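You operate a simulated robot arm through the tools that you are given. There is no shell and no other tool.

Carry out the task below with a simulated robot arm. There is one attempt and no reset: what you move stays moved.

## Task
Put things in order on the ply bench top. At the end: the black stout driver stands where the copper stub stood; the yellow hand lamp stands on top of the beige wood block; the copper stub stands where the white pigment mill stood; the white pigment mill stands where the yellow hand lamp stood; whatever was shut is shut again. Leave all else as you found it, and nothing knocked over.

The check looks at the end state, three seconds after you hand in, the way a careful person would. Anything else that was tipped, shoved, dropped, spilled or broken makes it a failure.

## Robot
A 6-joint arm with a two-finger parallel gripper, fixed in place. Base frame: the origin is at the foot of the arm, x ahead of it, y to its left, z up; the work surface is at about z = 0. Units: m, rad, N and s.
With the tool pointing down near the work surface it reaches from about 0.16 to 0.42 m from the base axis. Its first joint turns from -1.152 to 1.152 rad. Payload 1.57 kg.
Tool frame: the origin (TCP) lies between the finger pads and is the grasp point; the fingertips stand 0.03 m ahead of it; z points along the fingers, y is the line along which they close. The gripper opens to 0.08 m. The fingers are 0.017 m wide and 0.012 m thick; the gripper's body (0.04 by 0.082 m) begins 0.08 m behind the TCP.
Orientation is that of the tool frame in the base frame, as a unit quaternion [x, y, z, w]. With the fingers straight down and closing along the base's y, the tool's x points along the base's -x, its y along +y and its z along -z.

## Interface
- The arm moves only by the tool send_rows. Its argument "steps" is a list of rows, each a list of 7 numbers: the finger opening in m, from 0 to 0.08, then the shift along the tool's x, y, z in units of 400 mm (1.0 is 400 mm), then the turn, a rotation vector about the tool's x, y, z in units of 45 degrees (1.0 is 45 degrees). In form: [[gripper, tx, ty, tz, wx, wy, wz], ...]. A call has 1 to 20 rows; each row is the pose to reach, as a shift and turn from the pose commanded when the call began, along the tool's axes at that moment. A call with a number of a shift or a turn outside -1 to 1 is refused whole. Rows are played at 5 a second. More than 0.05 m and 0.15 rad between two rows, or a gripper value outside its range, and nothing of the call is played. A pose out of reach is approached as far as the arm can. The call stops where the force on the tool passes 40 N (or 10 N more than at its start, if that is more) or the arm is blocked; 0.2 s more then pass. Each finger travels about 0.153 m/s and halts on what it meets, pressing with about 34 N; the grip force reading is that of the motor and also rises with nothing between the fingers. The clock runs only during rows and for 0.2 s after the last one: add rows that repeat a pose to give the fingers time. The reply holds the time, the measured pose of the TCP, the force on the tool along the base axes, the opening and the grip force, in the units named above and with some noise, with the torque about the TCP (base axes, N m) and any sound that the robot's microphone picked up.
- Cameras (640 x 400 px; columns grow to the right, rows downward): "scene" is fixed at [0.0599, -0.3411, 0.415]; the picture's right is [0.70, -0.71, 0.00], its down [-0.47, -0.46, -0.75] and it looks along [0.53, 0.53, -0.66] (base axes); focal length 214 px, centre (320, 200). "wrist" rides on the gripper at [0.072, -0.007, -0.122] in the tool frame; the picture's right is [0.09, 1.00, 0.00], its down [-0.84, 0.08, -0.54] and it looks along [-0.54, 0.05, 0.84] (tool axes); focal length 238 px, centre (320, 200). There is no depth. A picture from a camera that has moved, and an enlarged one, comes with that camera's place and axes in the base frame and with its lens.
- snapshot(camera): a new picture of that camera. The clock stands still meanwhile.
- zoom(camera, box): a new picture of the part [left, top, right, bottom] of that camera's present view, enlarged. The clock stands still meanwhile.
- hand_in(): hands the job in; it is judged then, once.

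Places have to be worked out from the pictures, the camera data and where the tool is seen. Open the gripper and draw the arm clear of the work before you hand the job in, unless the task says otherwise.

The tools are called after ">>>" as a command line: name --pt "numbers of a row" for each row, then --argument value for the rest, lists and objects as JSON in quotes. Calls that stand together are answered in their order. send_rows: Moves the arm, as the interface text tells. Its arguments: {"type":"object","properties":{"steps":{"type":"array","items":{"type":"array","items":{"type":"number"}}}},"required":["steps"]} The other tools are called the same way: snapshot (camera) takes a picture; zoom (camera, box) takes an enlarged picture of a part of a camera's view; hand_in () hands the job in.

At the start:

```text
time_s: 0.0
position: [0.228, -0.0267, 0.2869]
tcp_rot: [0.0, 1.0, 0.0, 0.0]
wrist_force: [-0.1, -0.2, -0.1]
ft_torque: [-0.01, 0.02, -0.01]
grip_width: 0.08
grip_force: 0.1
```

scene: 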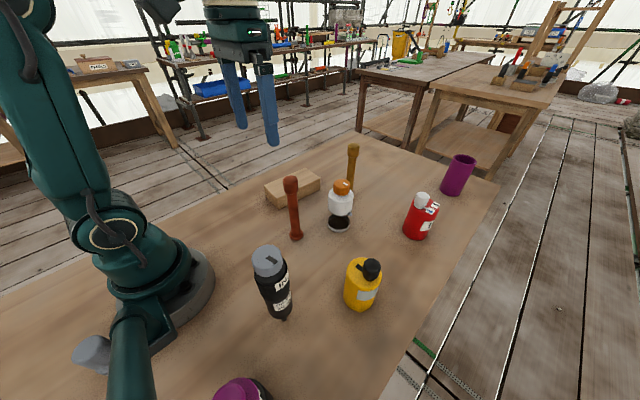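
wrist: 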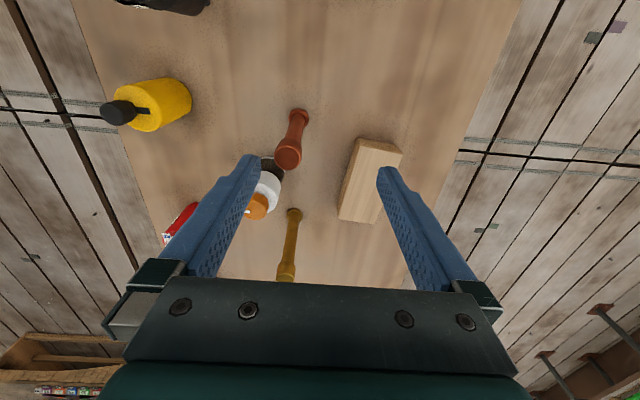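

The scene shows a block, copper-coloured rod(s), a white mill, a yellow lamp, a black driver, a red bottle and purple items. I'll look at the details enlarged before planning.

>>> zoom --camera "scene" --box '[240, 130, 400, 240]'

>>> zoom --camera "scene" --box '[200, 230, 400, 400]'

>>> zoom --camera "scene" --box '[380, 140, 500, 250]'

>>> snapshot --camera "wrist"

```text
3.64 times, centred on (320, 185) of scene
camera zoom: at [0.0599, -0.3411, 0.415], right [0.7, -0.71, 0.0], down [-0.47, -0.46, -0.75], along [0.53, 0.53, -0.66], focal length 780 px, centre (320, 254)
```

zoom: 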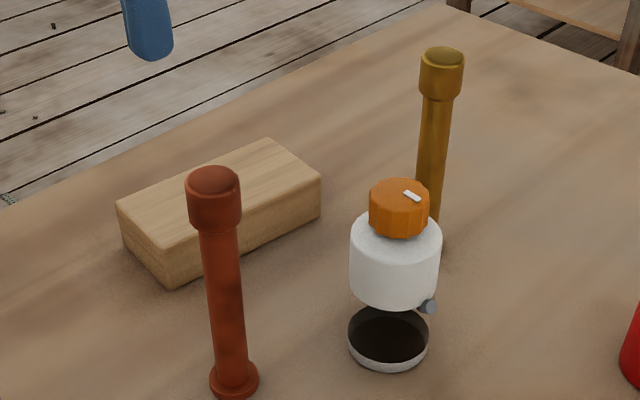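

```text
2.35 times, centred on (300, 315) of scene
camera zoom: at [0.0599, -0.3411, 0.415], right [0.7, -0.71, 0.0], down [-0.47, -0.46, -0.75], along [0.53, 0.53, -0.66], focal length 505 px, centre (367, -71)
```

zoom: 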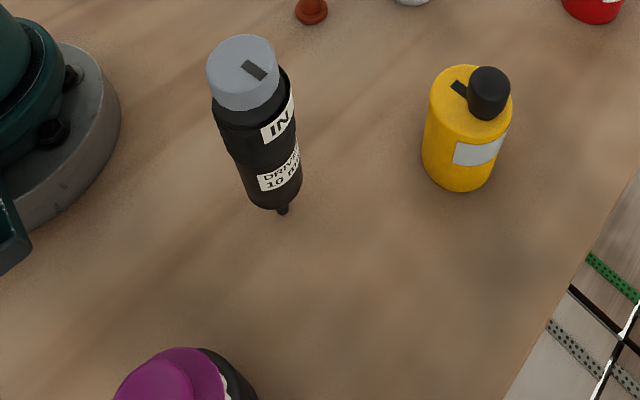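

```text
3.64 times, centred on (440, 195) of scene
camera zoom: at [0.0599, -0.3411, 0.415], right [0.7, -0.71, 0.0], down [-0.47, -0.46, -0.75], along [0.53, 0.53, -0.66], focal length 780 px, centre (-116, 218)
```

zoom: 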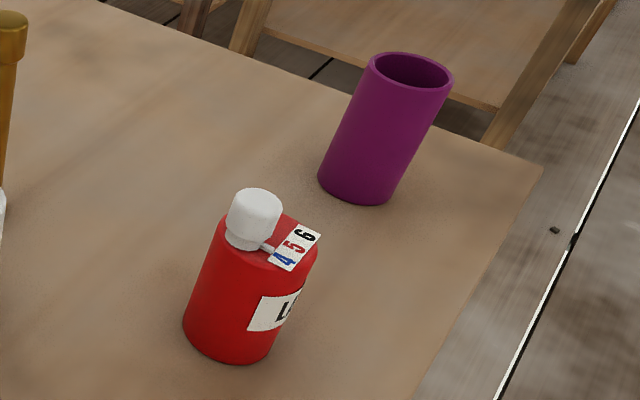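

```text
taken
camera wrist: at [0.1559, -0.0343, 0.4099], right [-0.09, 1.0, 0.0], down [0.84, 0.08, 0.54], along [0.54, 0.05, -0.84], focal length 238 px, centre (320, 200)
```

wrist: 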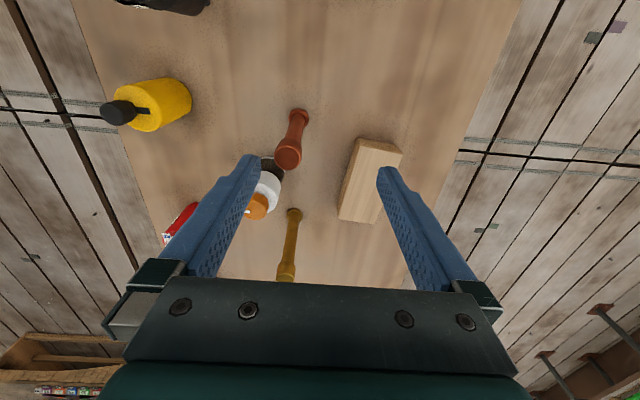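

The wrist view covers most of the bench. I'll enlarge its parts to see each object from a second viewpoint before moving.

>>> zoom --camera "wrist" --box '[220, 90, 420, 290]'

>>> zoom --camera "wrist" --box '[80, 0, 240, 140]'

>>> zoom --camera "scene" --box '[0, 280, 280, 400]'

>>> zoom --camera "scene" --box '[315, 170, 365, 240]'

```text
2.00 times, centred on (320, 190) of wrist
camera zoom: at [0.1559, -0.0343, 0.4099], right [-0.09, 1.0, 0.0], down [0.84, 0.08, 0.54], along [0.54, 0.05, -0.84], focal length 477 px, centre (320, 220)
```

zoom: 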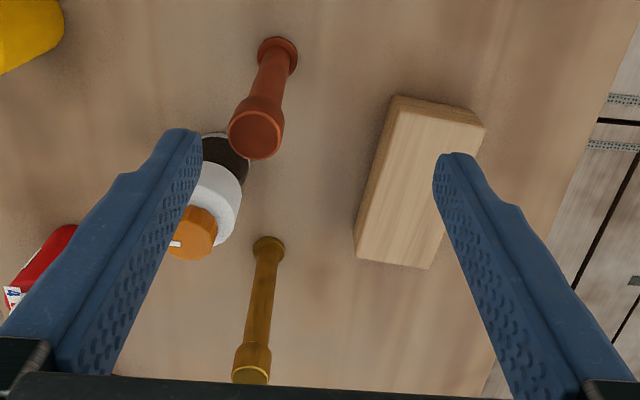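

```text
2.86 times, centred on (160, 70) of wrist
camera zoom: at [0.1559, -0.0343, 0.4099], right [-0.09, 1.0, 0.0], down [0.84, 0.08, 0.54], along [0.54, 0.05, -0.84], focal length 681 px, centre (777, 571)
```

zoom: 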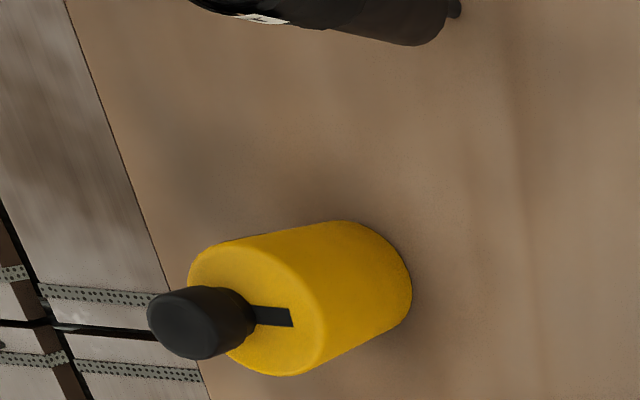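

```text
2.29 times, centred on (140, 340) of scene
camera zoom: at [0.0599, -0.3411, 0.415], right [0.7, -0.71, 0.0], down [-0.47, -0.46, -0.75], along [0.53, 0.53, -0.66], focal length 490 px, centre (731, -120)
```

zoom: 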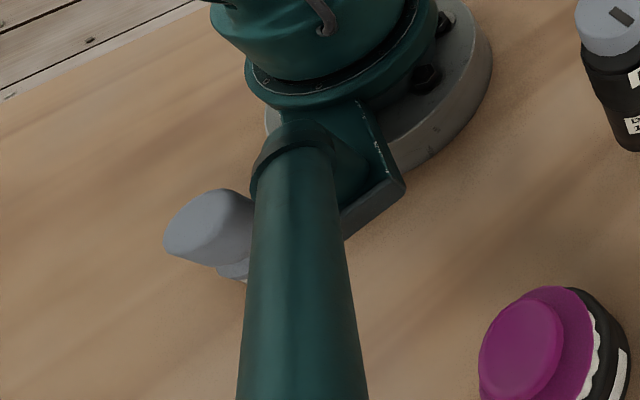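

```text
5.71 times, centred on (340, 205) of scene
camera zoom: at [0.0599, -0.3411, 0.415], right [0.7, -0.71, 0.0], down [-0.47, -0.46, -0.75], along [0.53, 0.53, -0.66], focal length 1226 px, centre (206, 171)
```

zoom: 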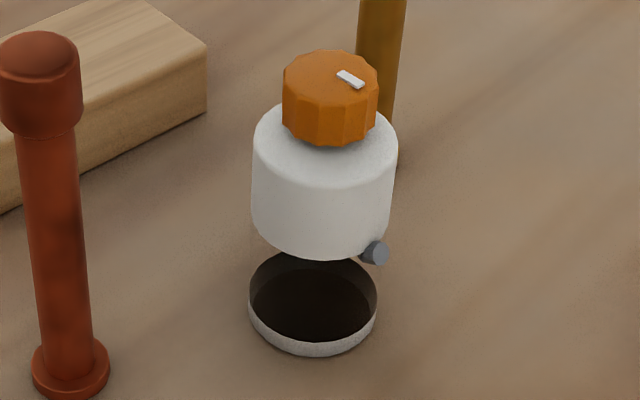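

The mill appears to have a white hopper, an orange lid and a lower cup with a gap between, so I need a closer look. I'll shift the wrist 0.08 m to −y, staying high and clear of everything.

>>> send_rows --pt "0.08 0 -0.1 0 0 0 0" --pt "0.08 0 -0.2 0 0 0 0" --pt "0.08 0 -0.2 0 0 0 0"

>>> snapshot --camera "wrist"

>>> zoom --camera "wrist" --box '[250, 110, 400, 230]'

>>> zoom --camera "scene" --box '[0, 280, 280, 400]'

```text
time_s: 0.8
position: [0.2267, -0.1081, 0.288]
tcp_rot: [0.0, 1.0, 0.0, 0.0]
wrist_force: [-0.3, 0.3, 0.6]
ft_torque: [-0.03, -0.01, -0.01]
grip_width: 0.08
grip_force: 0.0
```

```text
taken
camera wrist: at [0.1558, -0.1143, 0.4101], right [-0.09, 1.0, 0.0], down [0.84, 0.08, 0.54], along [0.54, 0.05, -0.84], focal length 238 px, centre (320, 200)
```

wrist: 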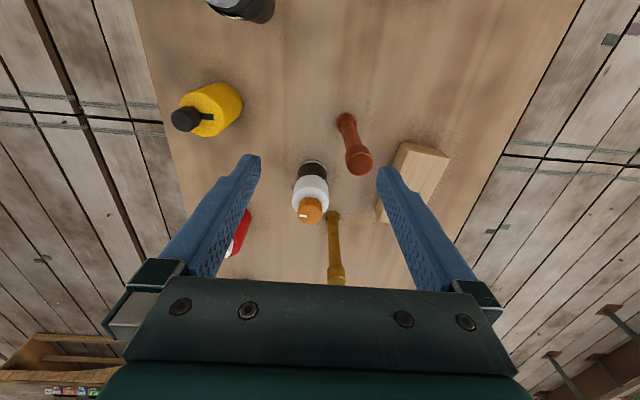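

```text
3.33 times, centred on (325, 170) of wrist
camera zoom: at [0.1558, -0.1143, 0.4101], right [-0.09, 1.0, 0.0], down [0.84, 0.08, 0.54], along [0.54, 0.05, -0.84], focal length 794 px, centre (303, 300)
```

zoom: 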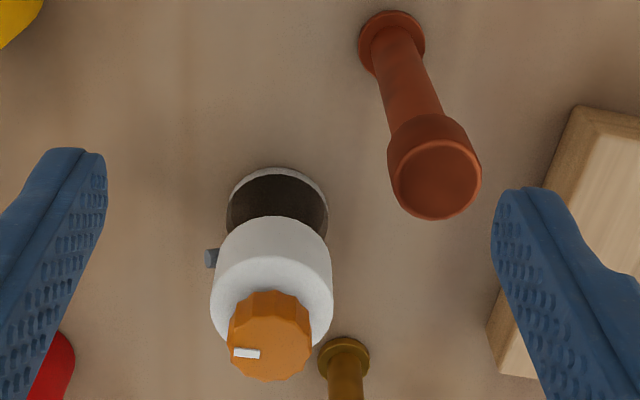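

```text
2.29 times, centred on (140, 340) of scene
camera zoom: at [0.0599, -0.3411, 0.415], right [0.7, -0.71, 0.0], down [-0.47, -0.46, -0.75], along [0.53, 0.53, -0.66], focal length 490 px, centre (731, -120)
```

zoom: 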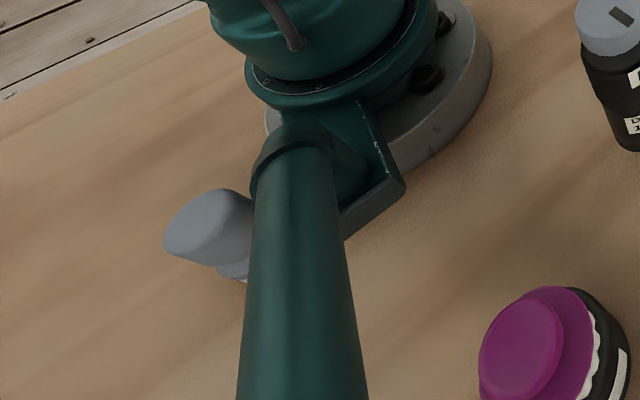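

The mill's lower part looks see-through from here; I need a flatter view to understand it. I'll lower to z≈0.22 and tilt the tool 30° so the camera looks more horizontally; the fingertips stay above the copper stick (top ≈0.165).

>>> send_rows --pt "0.08 0.02 0 0.04 0 -0.17 0" --pt "0.08 0.04 0 0.08 0 -0.34 0" --pt "0.08 0.06 0 0.12 0 -0.5 0" --pt "0.08 0.07 0 0.16 0 -0.667 0" --pt "0.08 0.07 0 0.16 0 -0.667 0"

>>> snapshot --camera "wrist"

>>> zoom --camera "wrist" --box '[240, 120, 400, 260]'

```text
time_s: 2.0
position: [0.1998, -0.1076, 0.2243]
tcp_rot: [0.0, 0.966, 0.0, 0.26]
wrist_force: [0.3, 0.4, -0.1]
ft_torque: [-0.01, 0.01, 0.01]
grip_width: 0.0801
grip_force: 0.0
```

```text
taken
camera wrist: at [0.0766, -0.1143, 0.2935], right [-0.08, 1.0, -0.05], down [0.45, 0.08, 0.89], along [0.89, 0.05, -0.46], focal length 238 px, centre (320, 200)
```

wrist: 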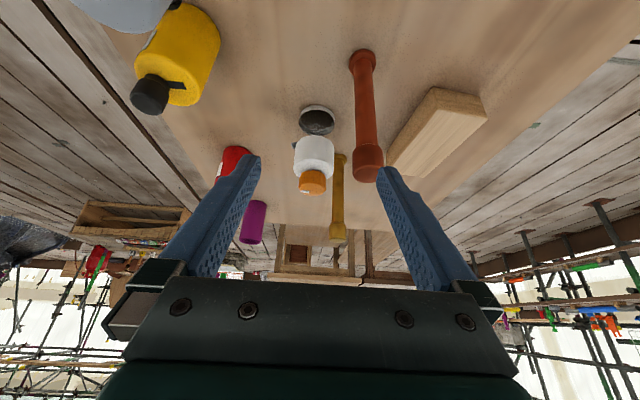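

```text
2.86 times, centred on (320, 190) of wrist
camera zoom: at [0.0766, -0.1143, 0.2935], right [-0.08, 1.0, -0.05], down [0.45, 0.08, 0.89], along [0.89, 0.05, -0.46], focal length 681 px, centre (320, 229)
```

zoom: 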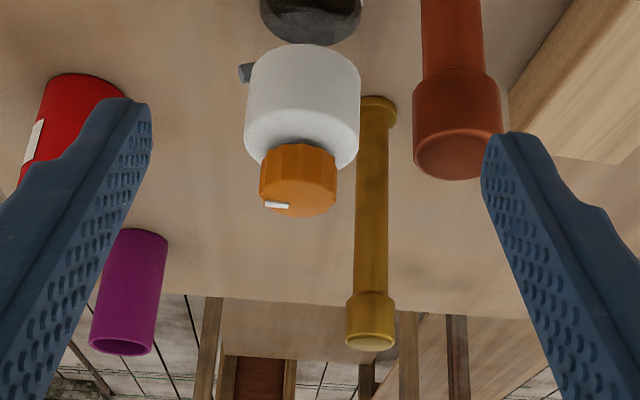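

The image is inverted (bench nearer = top). I'll enlarge on the mill's clear band to check how it's connected, and the lamp and driver area.

>>> zoom --camera "wrist" --box '[285, 95, 345, 205]'

>>> zoom --camera "wrist" --box '[60, 0, 240, 120]'

>>> zoom --camera "scene" --box '[320, 170, 360, 240]'

>>> zoom --camera "scene" --box '[240, 230, 310, 330]'

```text
3.64 times, centred on (315, 150) of wrist
camera zoom: at [0.0766, -0.1143, 0.2935], right [-0.08, 1.0, -0.05], down [0.45, 0.08, 0.89], along [0.89, 0.05, -0.46], focal length 867 px, centre (338, 382)
```

zoom: 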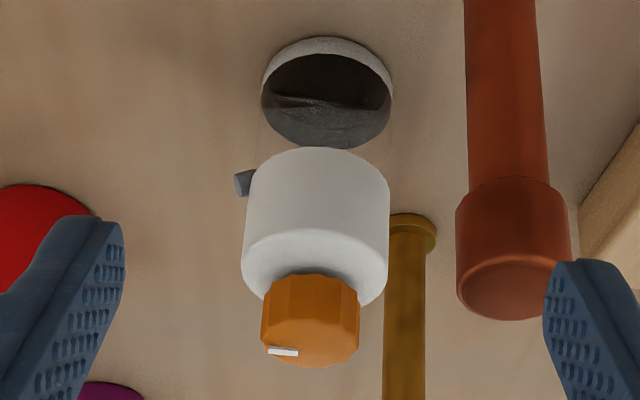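

```text
3.33 times, centred on (150, 60) of wrist
camera zoom: at [0.0766, -0.1143, 0.2935], right [-0.08, 1.0, -0.05], down [0.45, 0.08, 0.89], along [0.89, 0.05, -0.46], focal length 794 px, centre (887, 667)
```

zoom: 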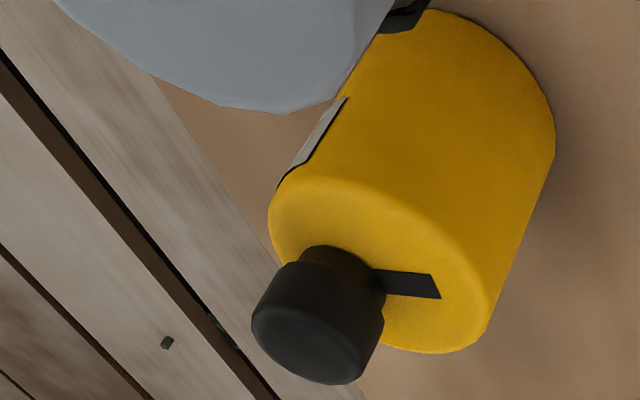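

```text
5.71 times, centred on (340, 205) of scene
camera zoom: at [0.0599, -0.3411, 0.415], right [0.7, -0.71, 0.0], down [-0.47, -0.46, -0.75], along [0.53, 0.53, -0.66], focal length 1226 px, centre (206, 171)
```

zoom: 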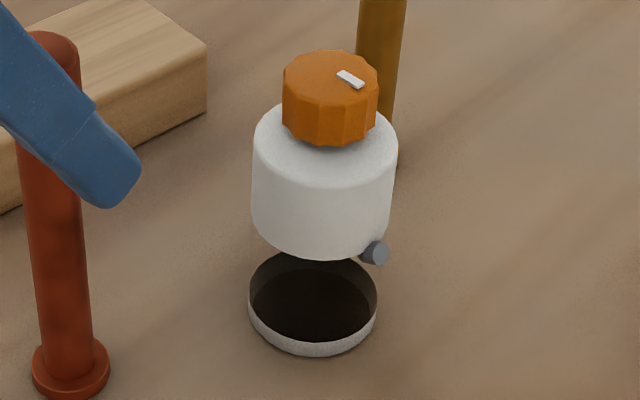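

```text
4.00 times, centred on (275, 280) of scene
camera zoom: at [0.0599, -0.3411, 0.415], right [0.7, -0.71, 0.0], down [-0.47, -0.46, -0.75], along [0.53, 0.53, -0.66], focal length 858 px, centre (500, -120)
```

zoom: 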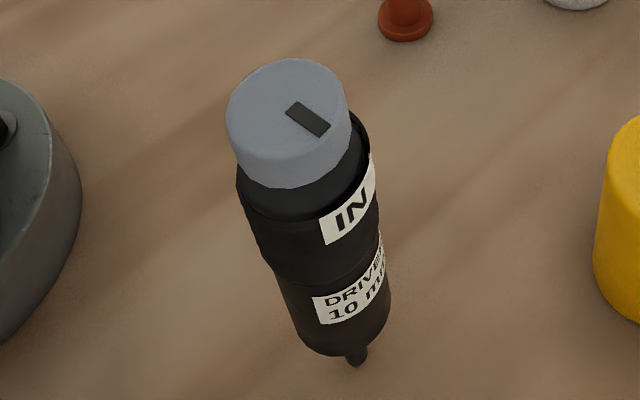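

The mill is one piece: a clear window between the white body and the black bottom, so it must be gripped on the white body. The driver seems to have a small nub underneath, so I want a side view of it: I'll untilt, rise to z≈0.29, and start yawing the tool.

>>> send_rows --pt "0.08 -0.02 0.03 -0.04 0 0.17 0" --pt "0.08 -0.045 0.06 -0.08 0 0.34 0" --pt "0.08 -0.065 0.09 -0.12 0 0.5 0" --pt "0.08 -0.0875 0.125 -0.1516 0 0.667 0" --pt "0.08 -0.0875 0.125 -0.1516 0 0.667 0"

>>> send_rows --pt "0.08 0 0 0 0 0 0.18" --pt "0.08 0 0 0 0 0 0.36" --pt "0.08 0 0 0 0 0 0.54" --pt "0.08 0 0 0 0 0 0.72" --pt "0.08 0 0 0 0 0 0.9" --pt "0.08 0 0 0 0 0 1.0" --pt "0.08 0 0 0 0 0 1.0"

>>> send_rows --pt "0.08 0 0 0 0 0 0.18" --pt "0.08 0 0 0 0 0 0.36" --pt "0.08 0 0 0 0 0 0.54" --pt "0.08 0 0 0 0 0 0.72" --pt "0.08 0 0 0 0 0 0.9" --pt "0.08 0 0 0 0 0 1.0" --pt "0.08 0 0 0 0 0 1.0"

>>> snapshot --camera "wrist"

>>> snapshot --camera "scene"

```text
time_s: 3.2
position: [0.1995, -0.0574, 0.2928]
tcp_rot: [0.002, 1.0, 0.0, 0.0]
wrist_force: [-0.6, 0.5, 0.0]
ft_torque: [-0.01, 0.02, 0.02]
grip_width: 0.08
grip_force: 0.2
```

```text
time_s: 4.8
position: [0.1993, -0.0572, 0.2925]
tcp_rot: [0.383, 0.924, -0.001, 0.001]
wrist_force: [0.5, -0.2, -0.1]
ft_torque: [0.02, 0.0, 0.0]
grip_width: 0.0801
grip_force: 0.1
```

```text
time_s: 6.4
position: [0.1991, -0.0579, 0.2933]
tcp_rot: [0.708, 0.707, 0.001, -0.001]
wrist_force: [1.4, -0.6, 1.4]
ft_torque: [-0.01, -0.02, 0.01]
grip_width: 0.0799
grip_force: 0.0
```

```text
taken
camera wrist: at [0.1934, 0.0141, 0.416], right [1.0, 0.09, 0.0], down [0.08, -0.84, 0.54], along [0.05, -0.54, -0.84], focal length 238 px, centre (320, 200)
```

wrist: 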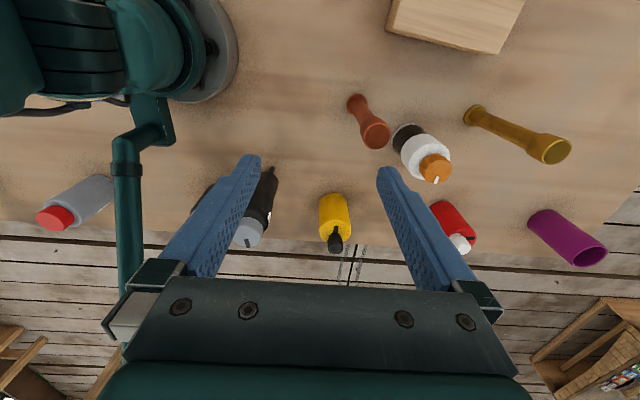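

```text
taken
```

scene: 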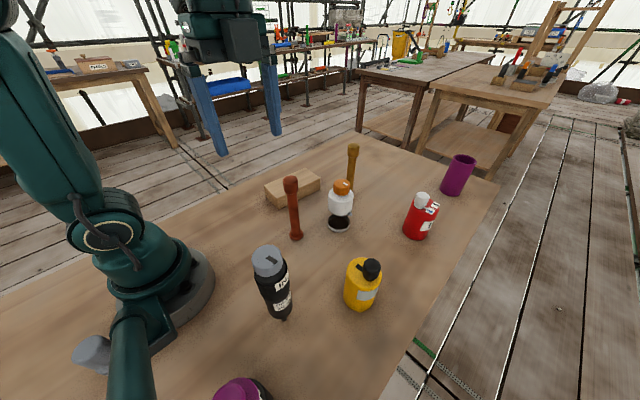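

This sideways view works well: the driver is behind the left finger. I'll enlarge the driver, lamp, mill and block.

>>> zoom --camera "wrist" --box '[180, 150, 360, 260]'

>>> zoom --camera "wrist" --box '[330, 80, 480, 260]'

>>> zoom --camera "wrist" --box '[0, 120, 230, 260]'

```text
3.56 times, centred on (270, 205) of wrist
camera zoom: at [0.1934, 0.0141, 0.416], right [1.0, 0.09, 0.0], down [0.08, -0.84, 0.54], along [0.05, -0.54, -0.84], focal length 848 px, centre (498, 182)
```

zoom: 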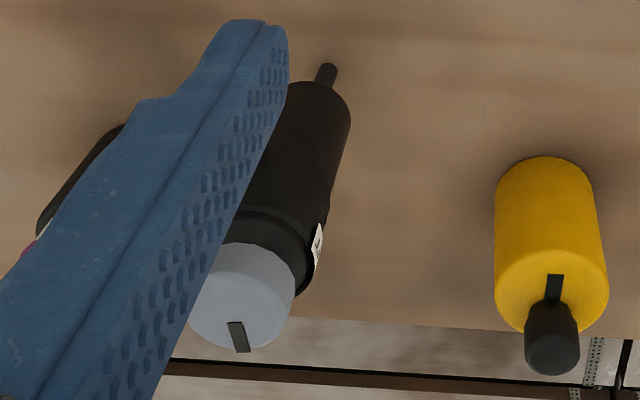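

```text
2.22 times, centred on (405, 170) of wrist
camera zoom: at [0.1934, 0.0141, 0.416], right [1.0, 0.09, 0.0], down [0.08, -0.84, 0.54], along [0.05, -0.54, -0.84], focal length 530 px, centre (131, 267)
```

zoom: 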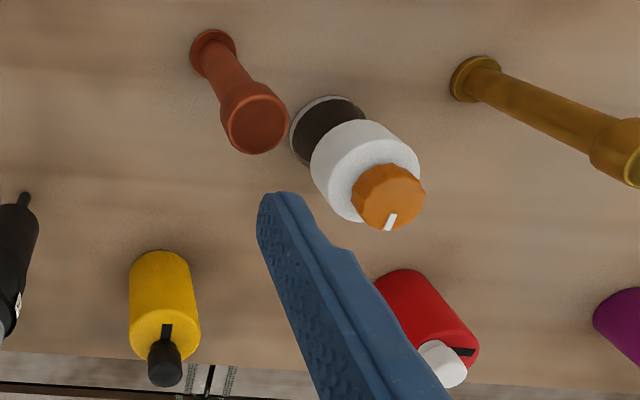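

```text
2.78 times, centred on (115, 190) of wrist
camera zoom: at [0.1934, 0.0141, 0.416], right [1.0, 0.09, 0.0], down [0.08, -0.84, 0.54], along [0.05, -0.54, -0.84], focal length 663 px, centre (890, 228)
```

zoom: 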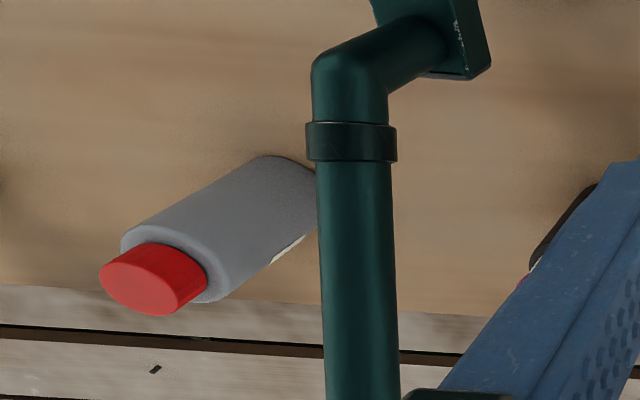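

The driver's bit seems to touch the bench at about (0.118, −0.19), and its body hangs above it. There's another black object with a magenta cap; I'll shift +x and tilt for a flatter look at both.

>>> send_rows --pt "0.08 0 0.05 0.0 0 -0.17 0" --pt "0.08 0 0.1 0.0 0 -0.34 0" --pt "0.08 0 0.15 0.0 0 -0.5 0" --pt "0.08 0 0.2 0.0 0 -0.5 0" --pt "0.08 0 0.2 0.0 0 -0.5 0"

>>> snapshot --camera "wrist"

>>> zoom --camera "wrist" --box '[60, 100, 260, 240]'

```text
time_s: 7.6
position: [0.2798, -0.0566, 0.2928]
tcp_rot: [0.693, 0.693, -0.139, 0.139]
wrist_force: [-0.1, 0.3, -0.7]
ft_torque: [-0.03, -0.02, -0.03]
grip_width: 0.08
grip_force: 0.1
```

```text
taken
camera wrist: at [0.2735, 0.0556, 0.3786], right [1.0, 0.08, -0.04], down [0.08, -0.56, 0.82], along [0.05, -0.82, -0.57], focal length 238 px, centre (320, 200)
```

wrist: 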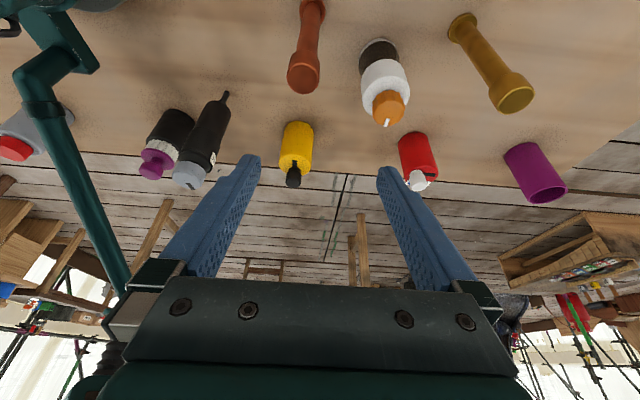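

```text
2.86 times, centred on (160, 170) of wrist
camera zoom: at [0.2735, 0.0556, 0.3786], right [1.0, 0.08, -0.04], down [0.08, -0.56, 0.82], along [0.05, -0.82, -0.57], focal length 681 px, centre (777, 286)
```

zoom: 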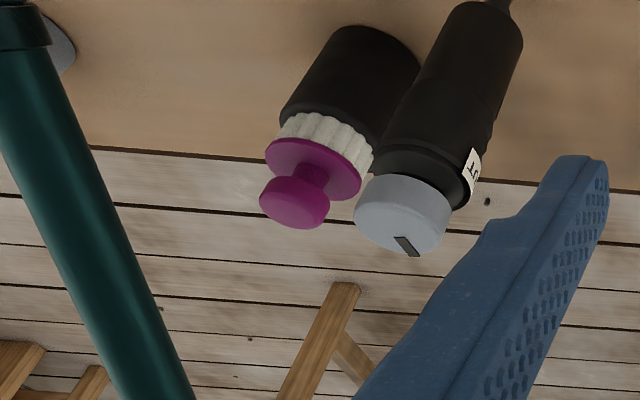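

The magenta-topped item is a squat black jar; the driver is the grey-capped tool. I'll enlarge the driver's foot.

>>> zoom --camera "wrist" --box '[180, 70, 260, 130]'

>>> zoom --camera "scene" --box '[255, 285, 315, 330]'

>>> zoom --camera "wrist" --box '[260, 0, 420, 140]'

```text
6.67 times, centred on (220, 100) of wrist
camera zoom: at [0.2735, 0.0556, 0.3786], right [1.0, 0.08, -0.04], down [0.08, -0.56, 0.82], along [0.05, -0.82, -0.57], focal length 1589 px, centre (987, 867)
```

zoom: 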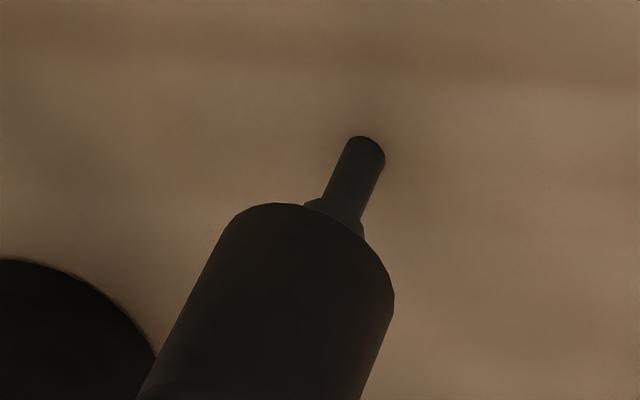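

```text
8.89 times, centred on (285, 308) of scene
camera zoom: at [0.0599, -0.3411, 0.415], right [0.7, -0.71, 0.0], down [-0.47, -0.46, -0.75], along [0.53, 0.53, -0.66], focal length 1906 px, centre (631, -756)
```

zoom: 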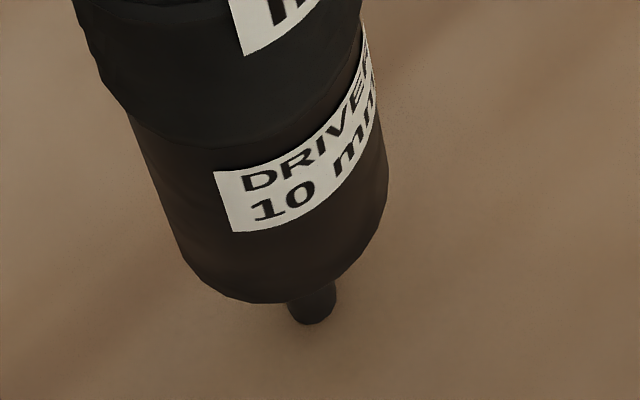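

```text
2.86 times, centred on (340, 70) of wrist
camera zoom: at [0.2735, 0.0556, 0.3786], right [1.0, 0.08, -0.04], down [0.08, -0.56, 0.82], along [0.05, -0.82, -0.57], focal length 681 px, centre (263, 571)
```

zoom: 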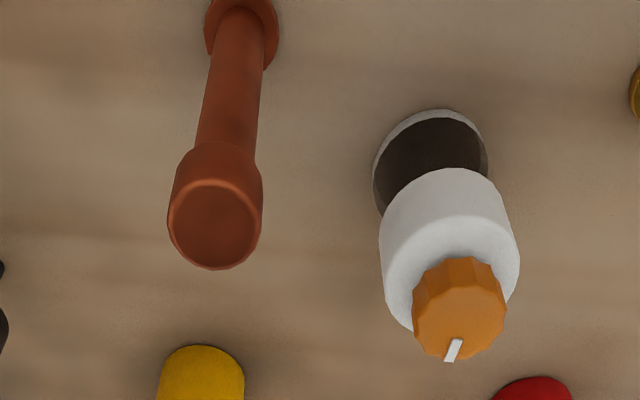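

The driver truly stands on its ~10 mm bit (slender, easily tipped), so it needs great care. Now I'll enlarge the block and the other targets in the scene view to measure corners and foot positions precisely.

>>> zoom --camera "scene" --box '[255, 160, 335, 215]'

>>> zoom --camera "scene" --box '[330, 245, 400, 320]'

>>> zoom --camera "scene" --box '[270, 165, 320, 250]'

>>> zoom --camera "scene" --box '[240, 235, 310, 325]'

```text
7.27 times, centred on (295, 188) of scene
camera zoom: at [0.0599, -0.3411, 0.415], right [0.7, -0.71, 0.0], down [-0.47, -0.46, -0.75], along [0.53, 0.53, -0.66], focal length 1560 px, centre (502, 291)
```

zoom: 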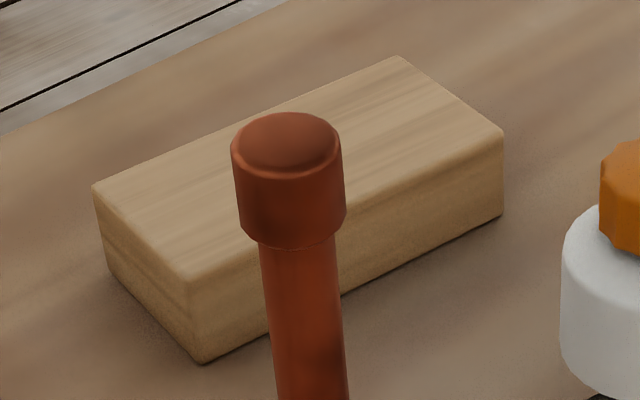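

```text
5.33 times, centred on (365, 282) of scene
camera zoom: at [0.0599, -0.3411, 0.415], right [0.7, -0.71, 0.0], down [-0.47, -0.46, -0.75], along [0.53, 0.53, -0.66], focal length 1144 px, centre (80, -240)
```

zoom: 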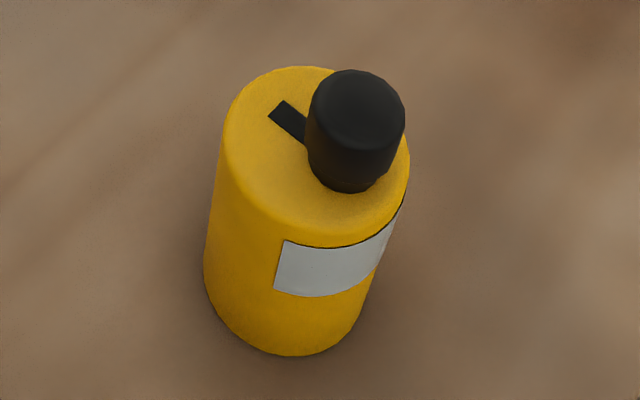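

```text
4.71 times, centred on (295, 208) of scene
camera zoom: at [0.0599, -0.3411, 0.415], right [0.7, -0.71, 0.0], down [-0.47, -0.46, -0.75], along [0.53, 0.53, -0.66], focal length 1009 px, centre (438, 165)
```

zoom: 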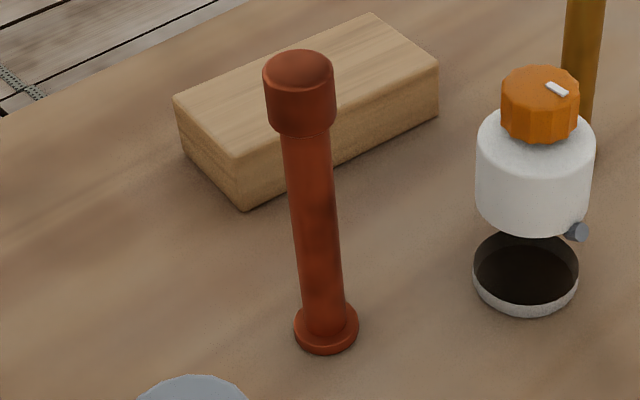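

```text
4.44 times, centred on (275, 280) of scene
camera zoom: at [0.0599, -0.3411, 0.415], right [0.7, -0.71, 0.0], down [-0.47, -0.46, -0.75], along [0.53, 0.53, -0.66], focal length 953 px, centre (520, -156)
```

zoom: 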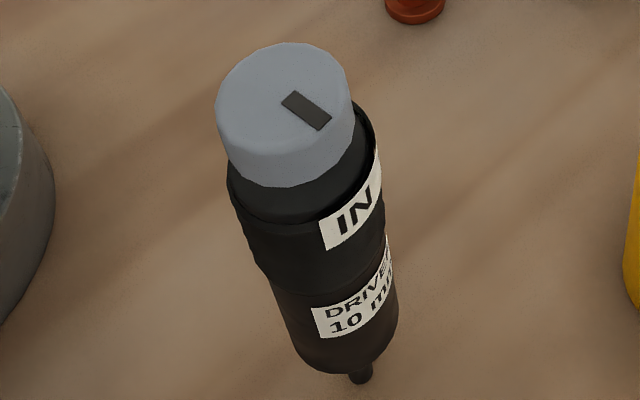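

Measured positions: lamp ≈(0.245,−0.263) R≈0.029 body to z≈0.09; mill ≈(0.363,−0.108); copper ≈(0.261,−0.0585) top 0.168; driver ≈(0.119,−0.1915) top 0.195; block centre ≈(0.361,0.071), top z≈0.04. I'll untilt, then travel high over the lamp at yaw 45°.

>>> send_rows --pt "0.08 0 0 0 0 0.17 0" --pt "0.08 0 0 0 0 0.34 0" --pt "0.08 0 0 0 0 0.5 0" --pt "0.08 0 0 0 0 0.5 0"

>>> send_rows --pt "0.08 -0.086 -0.0146 0 0 0 -0.167" --pt "0.08 -0.172 -0.0292 0 0 0 -0.333" --pt "0.08 -0.258 -0.0438 0 0 0 -0.5" --pt "0.08 -0.344 -0.0584 0 0 0 -0.667" --pt "0.08 -0.43 -0.073 0 0 0 -0.833" --pt "0.08 -0.51575 -0.0875 0 0 0 -1.0" --pt "0.08 -0.51575 -0.0875 0 0 0 -1.0"

>>> snapshot --camera "wrist"

```text
time_s: 8.6
position: [0.2782, -0.0576, 0.292]
tcp_rot: [0.707, 0.708, 0.001, 0.001]
wrist_force: [0.3, 0.6, 0.6]
ft_torque: [0.0, 0.0, 0.01]
grip_width: 0.0801
grip_force: 0.0
```

```text
time_s: 10.2
position: [0.2163, -0.2387, 0.2619]
tcp_rot: [0.383, 0.924, 0.001, 0.001]
wrist_force: [-0.5, -1.3, -0.4]
ft_torque: [0.0, 0.01, 0.01]
grip_width: 0.0801
grip_force: 0.0
out of reach, approached as far as the arm can: row 1, 2, 3, 4, 5, 6, 7
```

```text
taken
camera wrist: at [0.1603, -0.1926, 0.385], right [0.64, 0.77, 0.0], down [0.65, -0.54, 0.54], along [0.42, -0.35, -0.84], focal length 238 px, centre (320, 200)
```

wrist: 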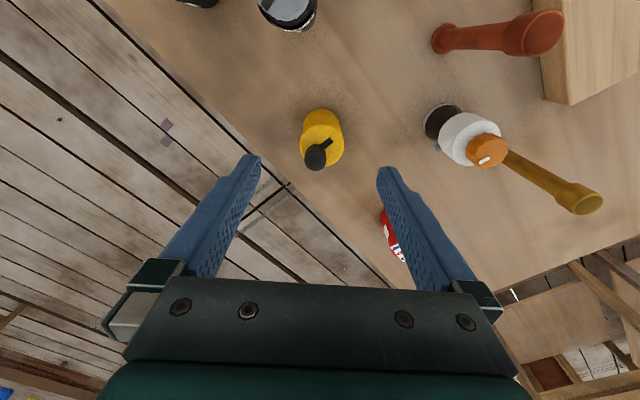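

That height was beyond reach at this radius, so the arm stopped short at (0.216,−0.239,0.262). I'll descend 0.08 m straight down (still above the lamp's top) to see which commanded pose applies.

>>> send_rows --pt "0.08 0 0 0.1 0 0 0" --pt "0.08 0 0 0.2 0 0 0" --pt "0.08 0 0 0.2 0 0 0"

>>> snapshot --camera "wrist"

```text
time_s: 11.0
position: [0.2152, -0.2385, 0.1844]
tcp_rot: [0.383, 0.924, 0.0, 0.0]
wrist_force: [-0.1, -0.5, 0.1]
ft_torque: [-0.03, -0.01, 0.01]
grip_width: 0.08
grip_force: 0.0
```

```text
taken
camera wrist: at [0.1598, -0.1923, 0.3053], right [0.64, 0.77, 0.0], down [0.65, -0.54, 0.54], along [0.42, -0.35, -0.84], focal length 238 px, centre (320, 200)
```

wrist: 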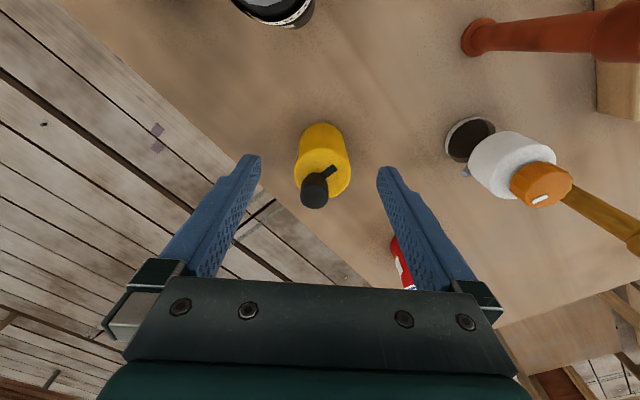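

The commanded pose is simply the reached one: TCP now (0.2157,−0.2383,0.183). I'll enlarge the lamp in this wrist view to fix its axis relative to the tool.

>>> zoom --camera "wrist" --box '[260, 100, 390, 220]'

```text
3.33 times, centred on (325, 160) of wrist
camera zoom: at [0.1598, -0.1923, 0.3053], right [0.64, 0.77, 0.0], down [0.65, -0.54, 0.54], along [0.42, -0.35, -0.84], focal length 794 px, centre (303, 333)
```

zoom: 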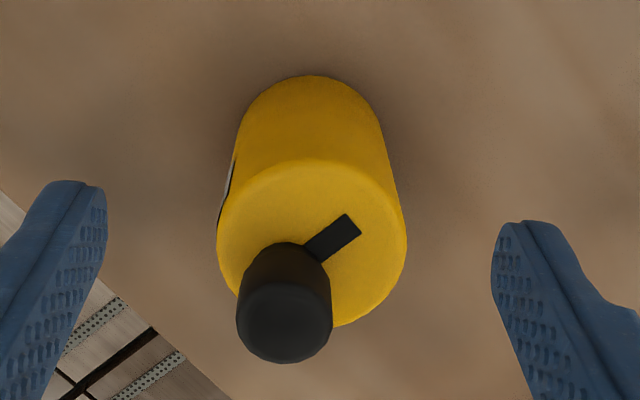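

The lamp axis works out at ≈(0.244,−0.261). I'll centre over it at the current height (tips z≈0.153 above the knob's ≈0.126) and check before descending.

>>> send_rows --pt "0.08 -0.045 0.005 0 0 0 0" --pt "0.08 -0.0902 0.01 0 0 0 0" --pt "0.08 -0.0902 0.01 0 0 0 0"

>>> zoom --camera "wrist" --box '[230, 100, 410, 280]'

>>> snapshot --camera "scene"

```text
time_s: 11.8
position: [0.244, -0.2621, 0.1828]
tcp_rot: [0.382, 0.924, 0.0, 0.0]
wrist_force: [0.4, -0.8, -0.6]
ft_torque: [0.0, -0.01, -0.01]
grip_width: 0.0798
grip_force: 0.1
```

```text
2.22 times, centred on (320, 190) of wrist
camera zoom: at [0.1888, -0.2153, 0.3054], right [0.64, 0.77, 0.0], down [0.65, -0.54, 0.54], along [0.42, -0.35, -0.84], focal length 530 px, centre (320, 222)
```

zoom: 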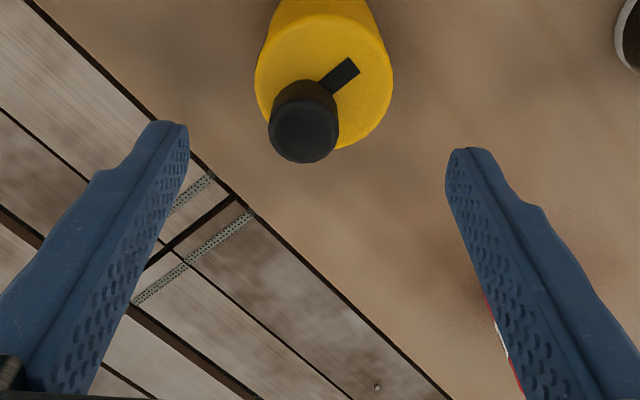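

```text
taken
```

scene: 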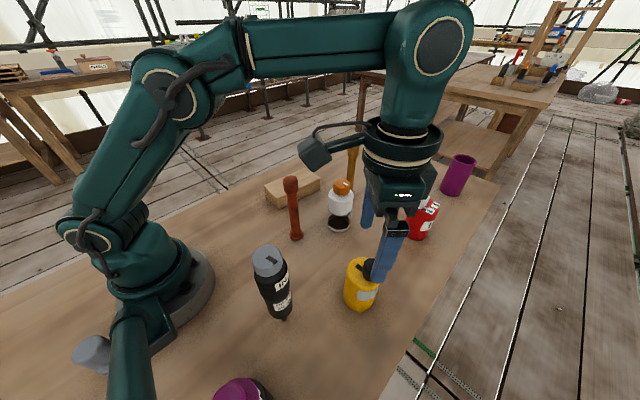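

The lamp is centred between the fingers (sideways offset under 1 mm). I'll descend to TCP z≈0.065 with the fingers open.

>>> send_rows --pt "0.08 0.003 0.001 0.08 0 0 0" --pt "0.08 0.005 0.002 0.16 0 0 0" --pt "0.08 0.005 0.002 0.23 0 0 0" --pt "0.08 0.005 0.002 0.2955 0 0 0" --pt "0.08 0.005 0.002 0.2955 0 0 0"

>>> snapshot --camera "wrist"

>>> zoom --camera "scene" --box '[300, 180, 460, 320]'

```text
time_s: 13.0
position: [0.2437, -0.2596, 0.0631]
tcp_rot: [0.383, 0.924, 0.001, 0.0]
wrist_force: [0.0, -0.4, -0.1]
ft_torque: [0.01, -0.05, -0.01]
grip_width: 0.0798
grip_force: 0.1
```

```text
taken
camera wrist: at [0.188, -0.2137, 0.1862], right [0.64, 0.77, 0.0], down [0.65, -0.54, 0.54], along [0.42, -0.35, -0.84], focal length 238 px, centre (320, 200)
```

wrist: 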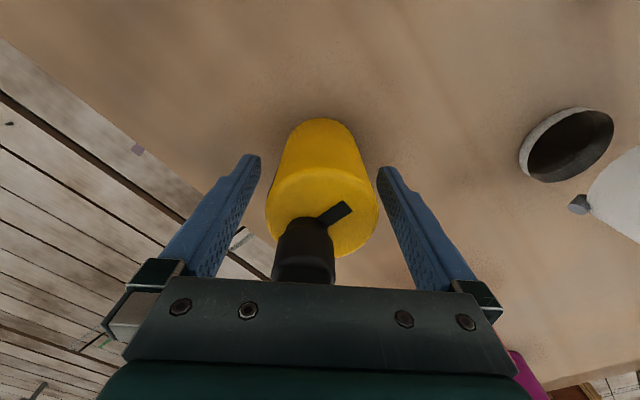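

```text
2.86 times, centred on (380, 250) of scene
camera zoom: at [0.0599, -0.3411, 0.415], right [0.7, -0.71, 0.0], down [-0.47, -0.46, -0.75], along [0.53, 0.53, -0.66], focal length 613 px, centre (149, 57)
```

zoom: 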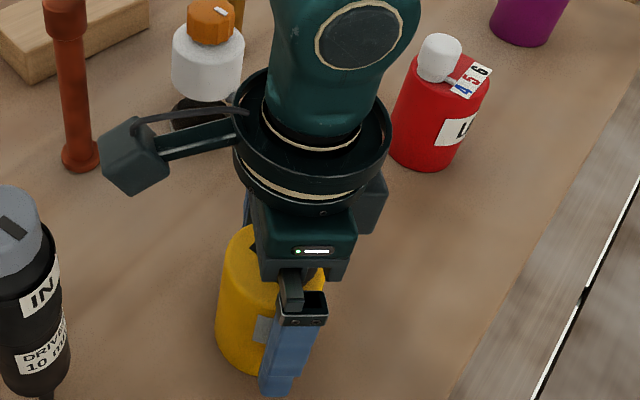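

The lamp sits centred between the fingers. I'll close gently in small steps until both pads grip.

>>> send_rows --pt "0.07 0 0 0 0 0 0" --pt "0.064 0 0 0 0 0 0" --pt "0.06 0 0 0 0 0 0" --pt "0.057 0 0 0 0 0 0" --pt "0.054 0 0 0 0 0 0" --pt "0.05 0 0 0 0 0 0" --pt "0.04 0 0 0 0 0 0" --pt "0.03 0 0 0 0 0 0" --pt "0.03 0 0 0 0 0 0"

>>> snapshot --camera "wrist"

```text
time_s: 15.0
position: [0.2423, -0.2592, 0.064]
tcp_rot: [0.383, 0.924, 0.0, 0.0]
wrist_force: [1.4, 0.7, 0.8]
ft_torque: [0.05, -0.06, 0.01]
grip_width: 0.0569
grip_force: 33.3
```

```text
taken
camera wrist: at [0.1881, -0.2137, 0.1865], right [0.64, 0.77, 0.0], down [0.65, -0.54, 0.54], along [0.42, -0.35, -0.84], focal length 238 px, centre (320, 200)
```

wrist: 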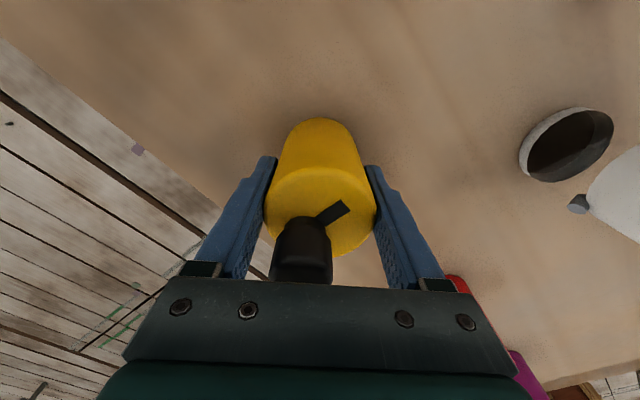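

Gripped: width 0.057 m, force 33 N. I'll lift straight up 0.09 m and check.

>>> send_rows --pt "0.03 0 0 -0.02 0 0 0" --pt "0.03 0 0 -0.08 0 0 0" --pt "0.03 0 0 -0.15 0 0 0" --pt "0.03 0 0 -0.226 0 0 0" --pt "0.03 0 0 -0.226 0 0 0"

>>> snapshot --camera "scene"

```text
time_s: 16.2
position: [0.2443, -0.2604, 0.1542]
tcp_rot: [0.383, 0.924, 0.001, 0.0]
wrist_force: [-0.2, -0.7, -1.3]
ft_torque: [0.02, -0.01, 0.02]
grip_width: 0.0566
grip_force: 34.4
```

```text
taken
```

scene: 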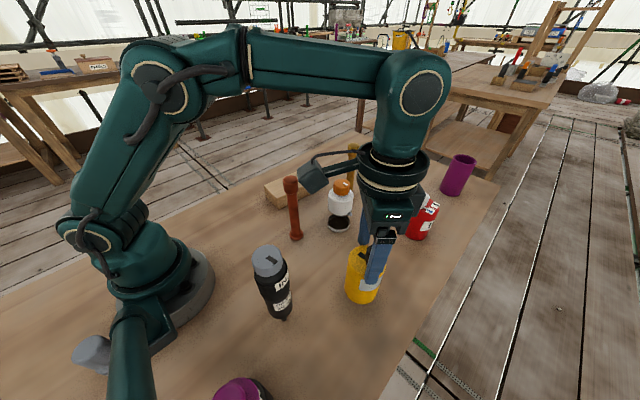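

The lamp is held upright. I'll carry it high and inward (bottom ≈0.20, above the copper stick's 0.168) round to the block side.

>>> send_rows --pt "0.03 0.0414 0.0114 -0.0688 0 0 0" --pt "0.03 0.0828 0.0227 -0.1375 0 0 0" --pt "0.03 0.1242 0.0341 -0.2063 0 0 0" --pt "0.03 0.1656 0.0454 -0.275 0 0 0" --pt "0.03 0.2142 0.1206 -0.275 0 0 0" --pt "0.03 0.2629 0.1957 -0.275 0 0 0" --pt "0.03 0.3115 0.2709 -0.275 0 0 0" --pt "0.03 0.3601 0.346 -0.275 0 0 0" --pt "0.03 0.4043 0.4167 -0.275 0 0 0" --pt "0.03 0.4485 0.4874 -0.275 0 0 0" --pt "0.03 0.4927 0.5581 -0.275 0 0 0" --pt "0.03 0.5369 0.6288 -0.275 0 0 0" --pt "0.03 0.5369 0.6288 -0.275 0 0 0"

>>> snapshot --camera "scene"

>>> snapshot --camera "wrist"

```text
time_s: 19.0
position: [0.269, 0.0714, 0.2639]
tcp_rot: [0.382, 0.924, 0.0, 0.0]
wrist_force: [0.4, -0.1, -0.8]
ft_torque: [-0.01, -0.01, 0.01]
grip_width: 0.0564
grip_force: 33.6
```

```text
taken
```

scene: 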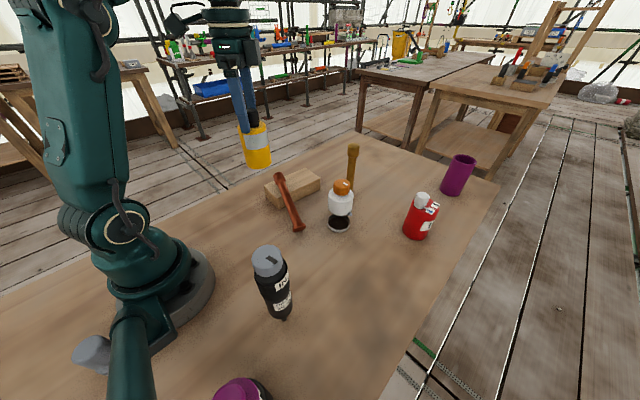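

```text
taken
camera wrist: at [0.2135, 0.1169, 0.3874], right [0.64, 0.77, 0.0], down [0.65, -0.54, 0.54], along [0.42, -0.35, -0.84], focal length 238 px, centre (320, 200)
```

wrist: 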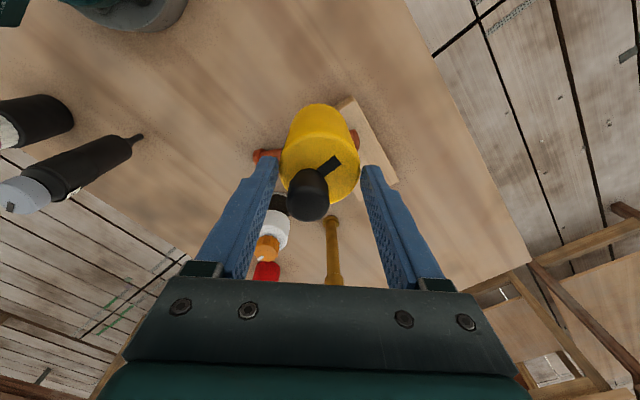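

In the scene the copper stick now looks tilted toward the block — I must look closely before doing anything else.

>>> zoom --camera "scene" --box '[250, 150, 350, 250]'

>>> zoom --camera "wrist" --box '[230, 80, 430, 220]'

```text
4.00 times, centred on (300, 200) of scene
camera zoom: at [0.0599, -0.3411, 0.415], right [0.7, -0.71, 0.0], down [-0.47, -0.46, -0.75], along [0.53, 0.53, -0.66], focal length 858 px, centre (400, 200)
```

zoom: 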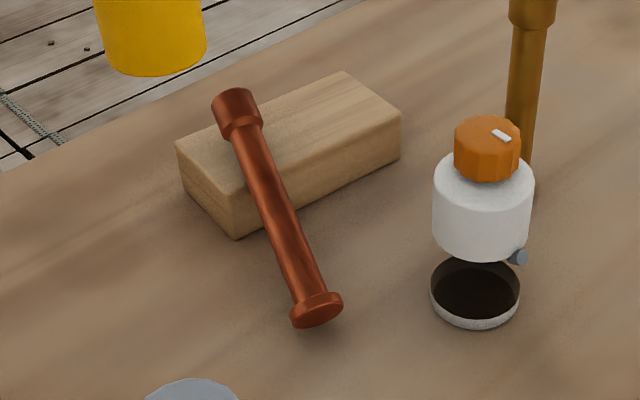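

```text
2.86 times, centred on (330, 150) of wrist
camera zoom: at [0.2135, 0.1169, 0.3874], right [0.64, 0.77, 0.0], down [0.65, -0.54, 0.54], along [0.42, -0.35, -0.84], focal length 681 px, centre (291, 343)
```

zoom: 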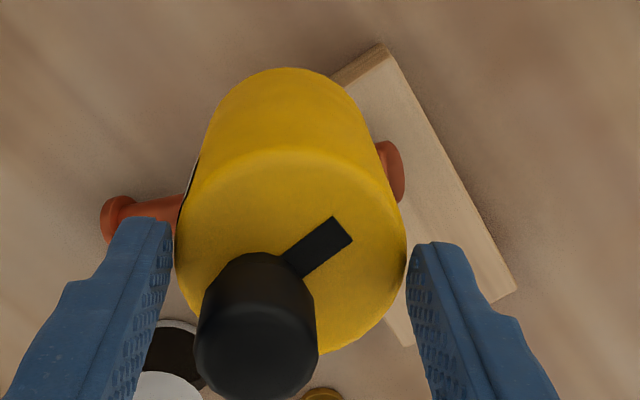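

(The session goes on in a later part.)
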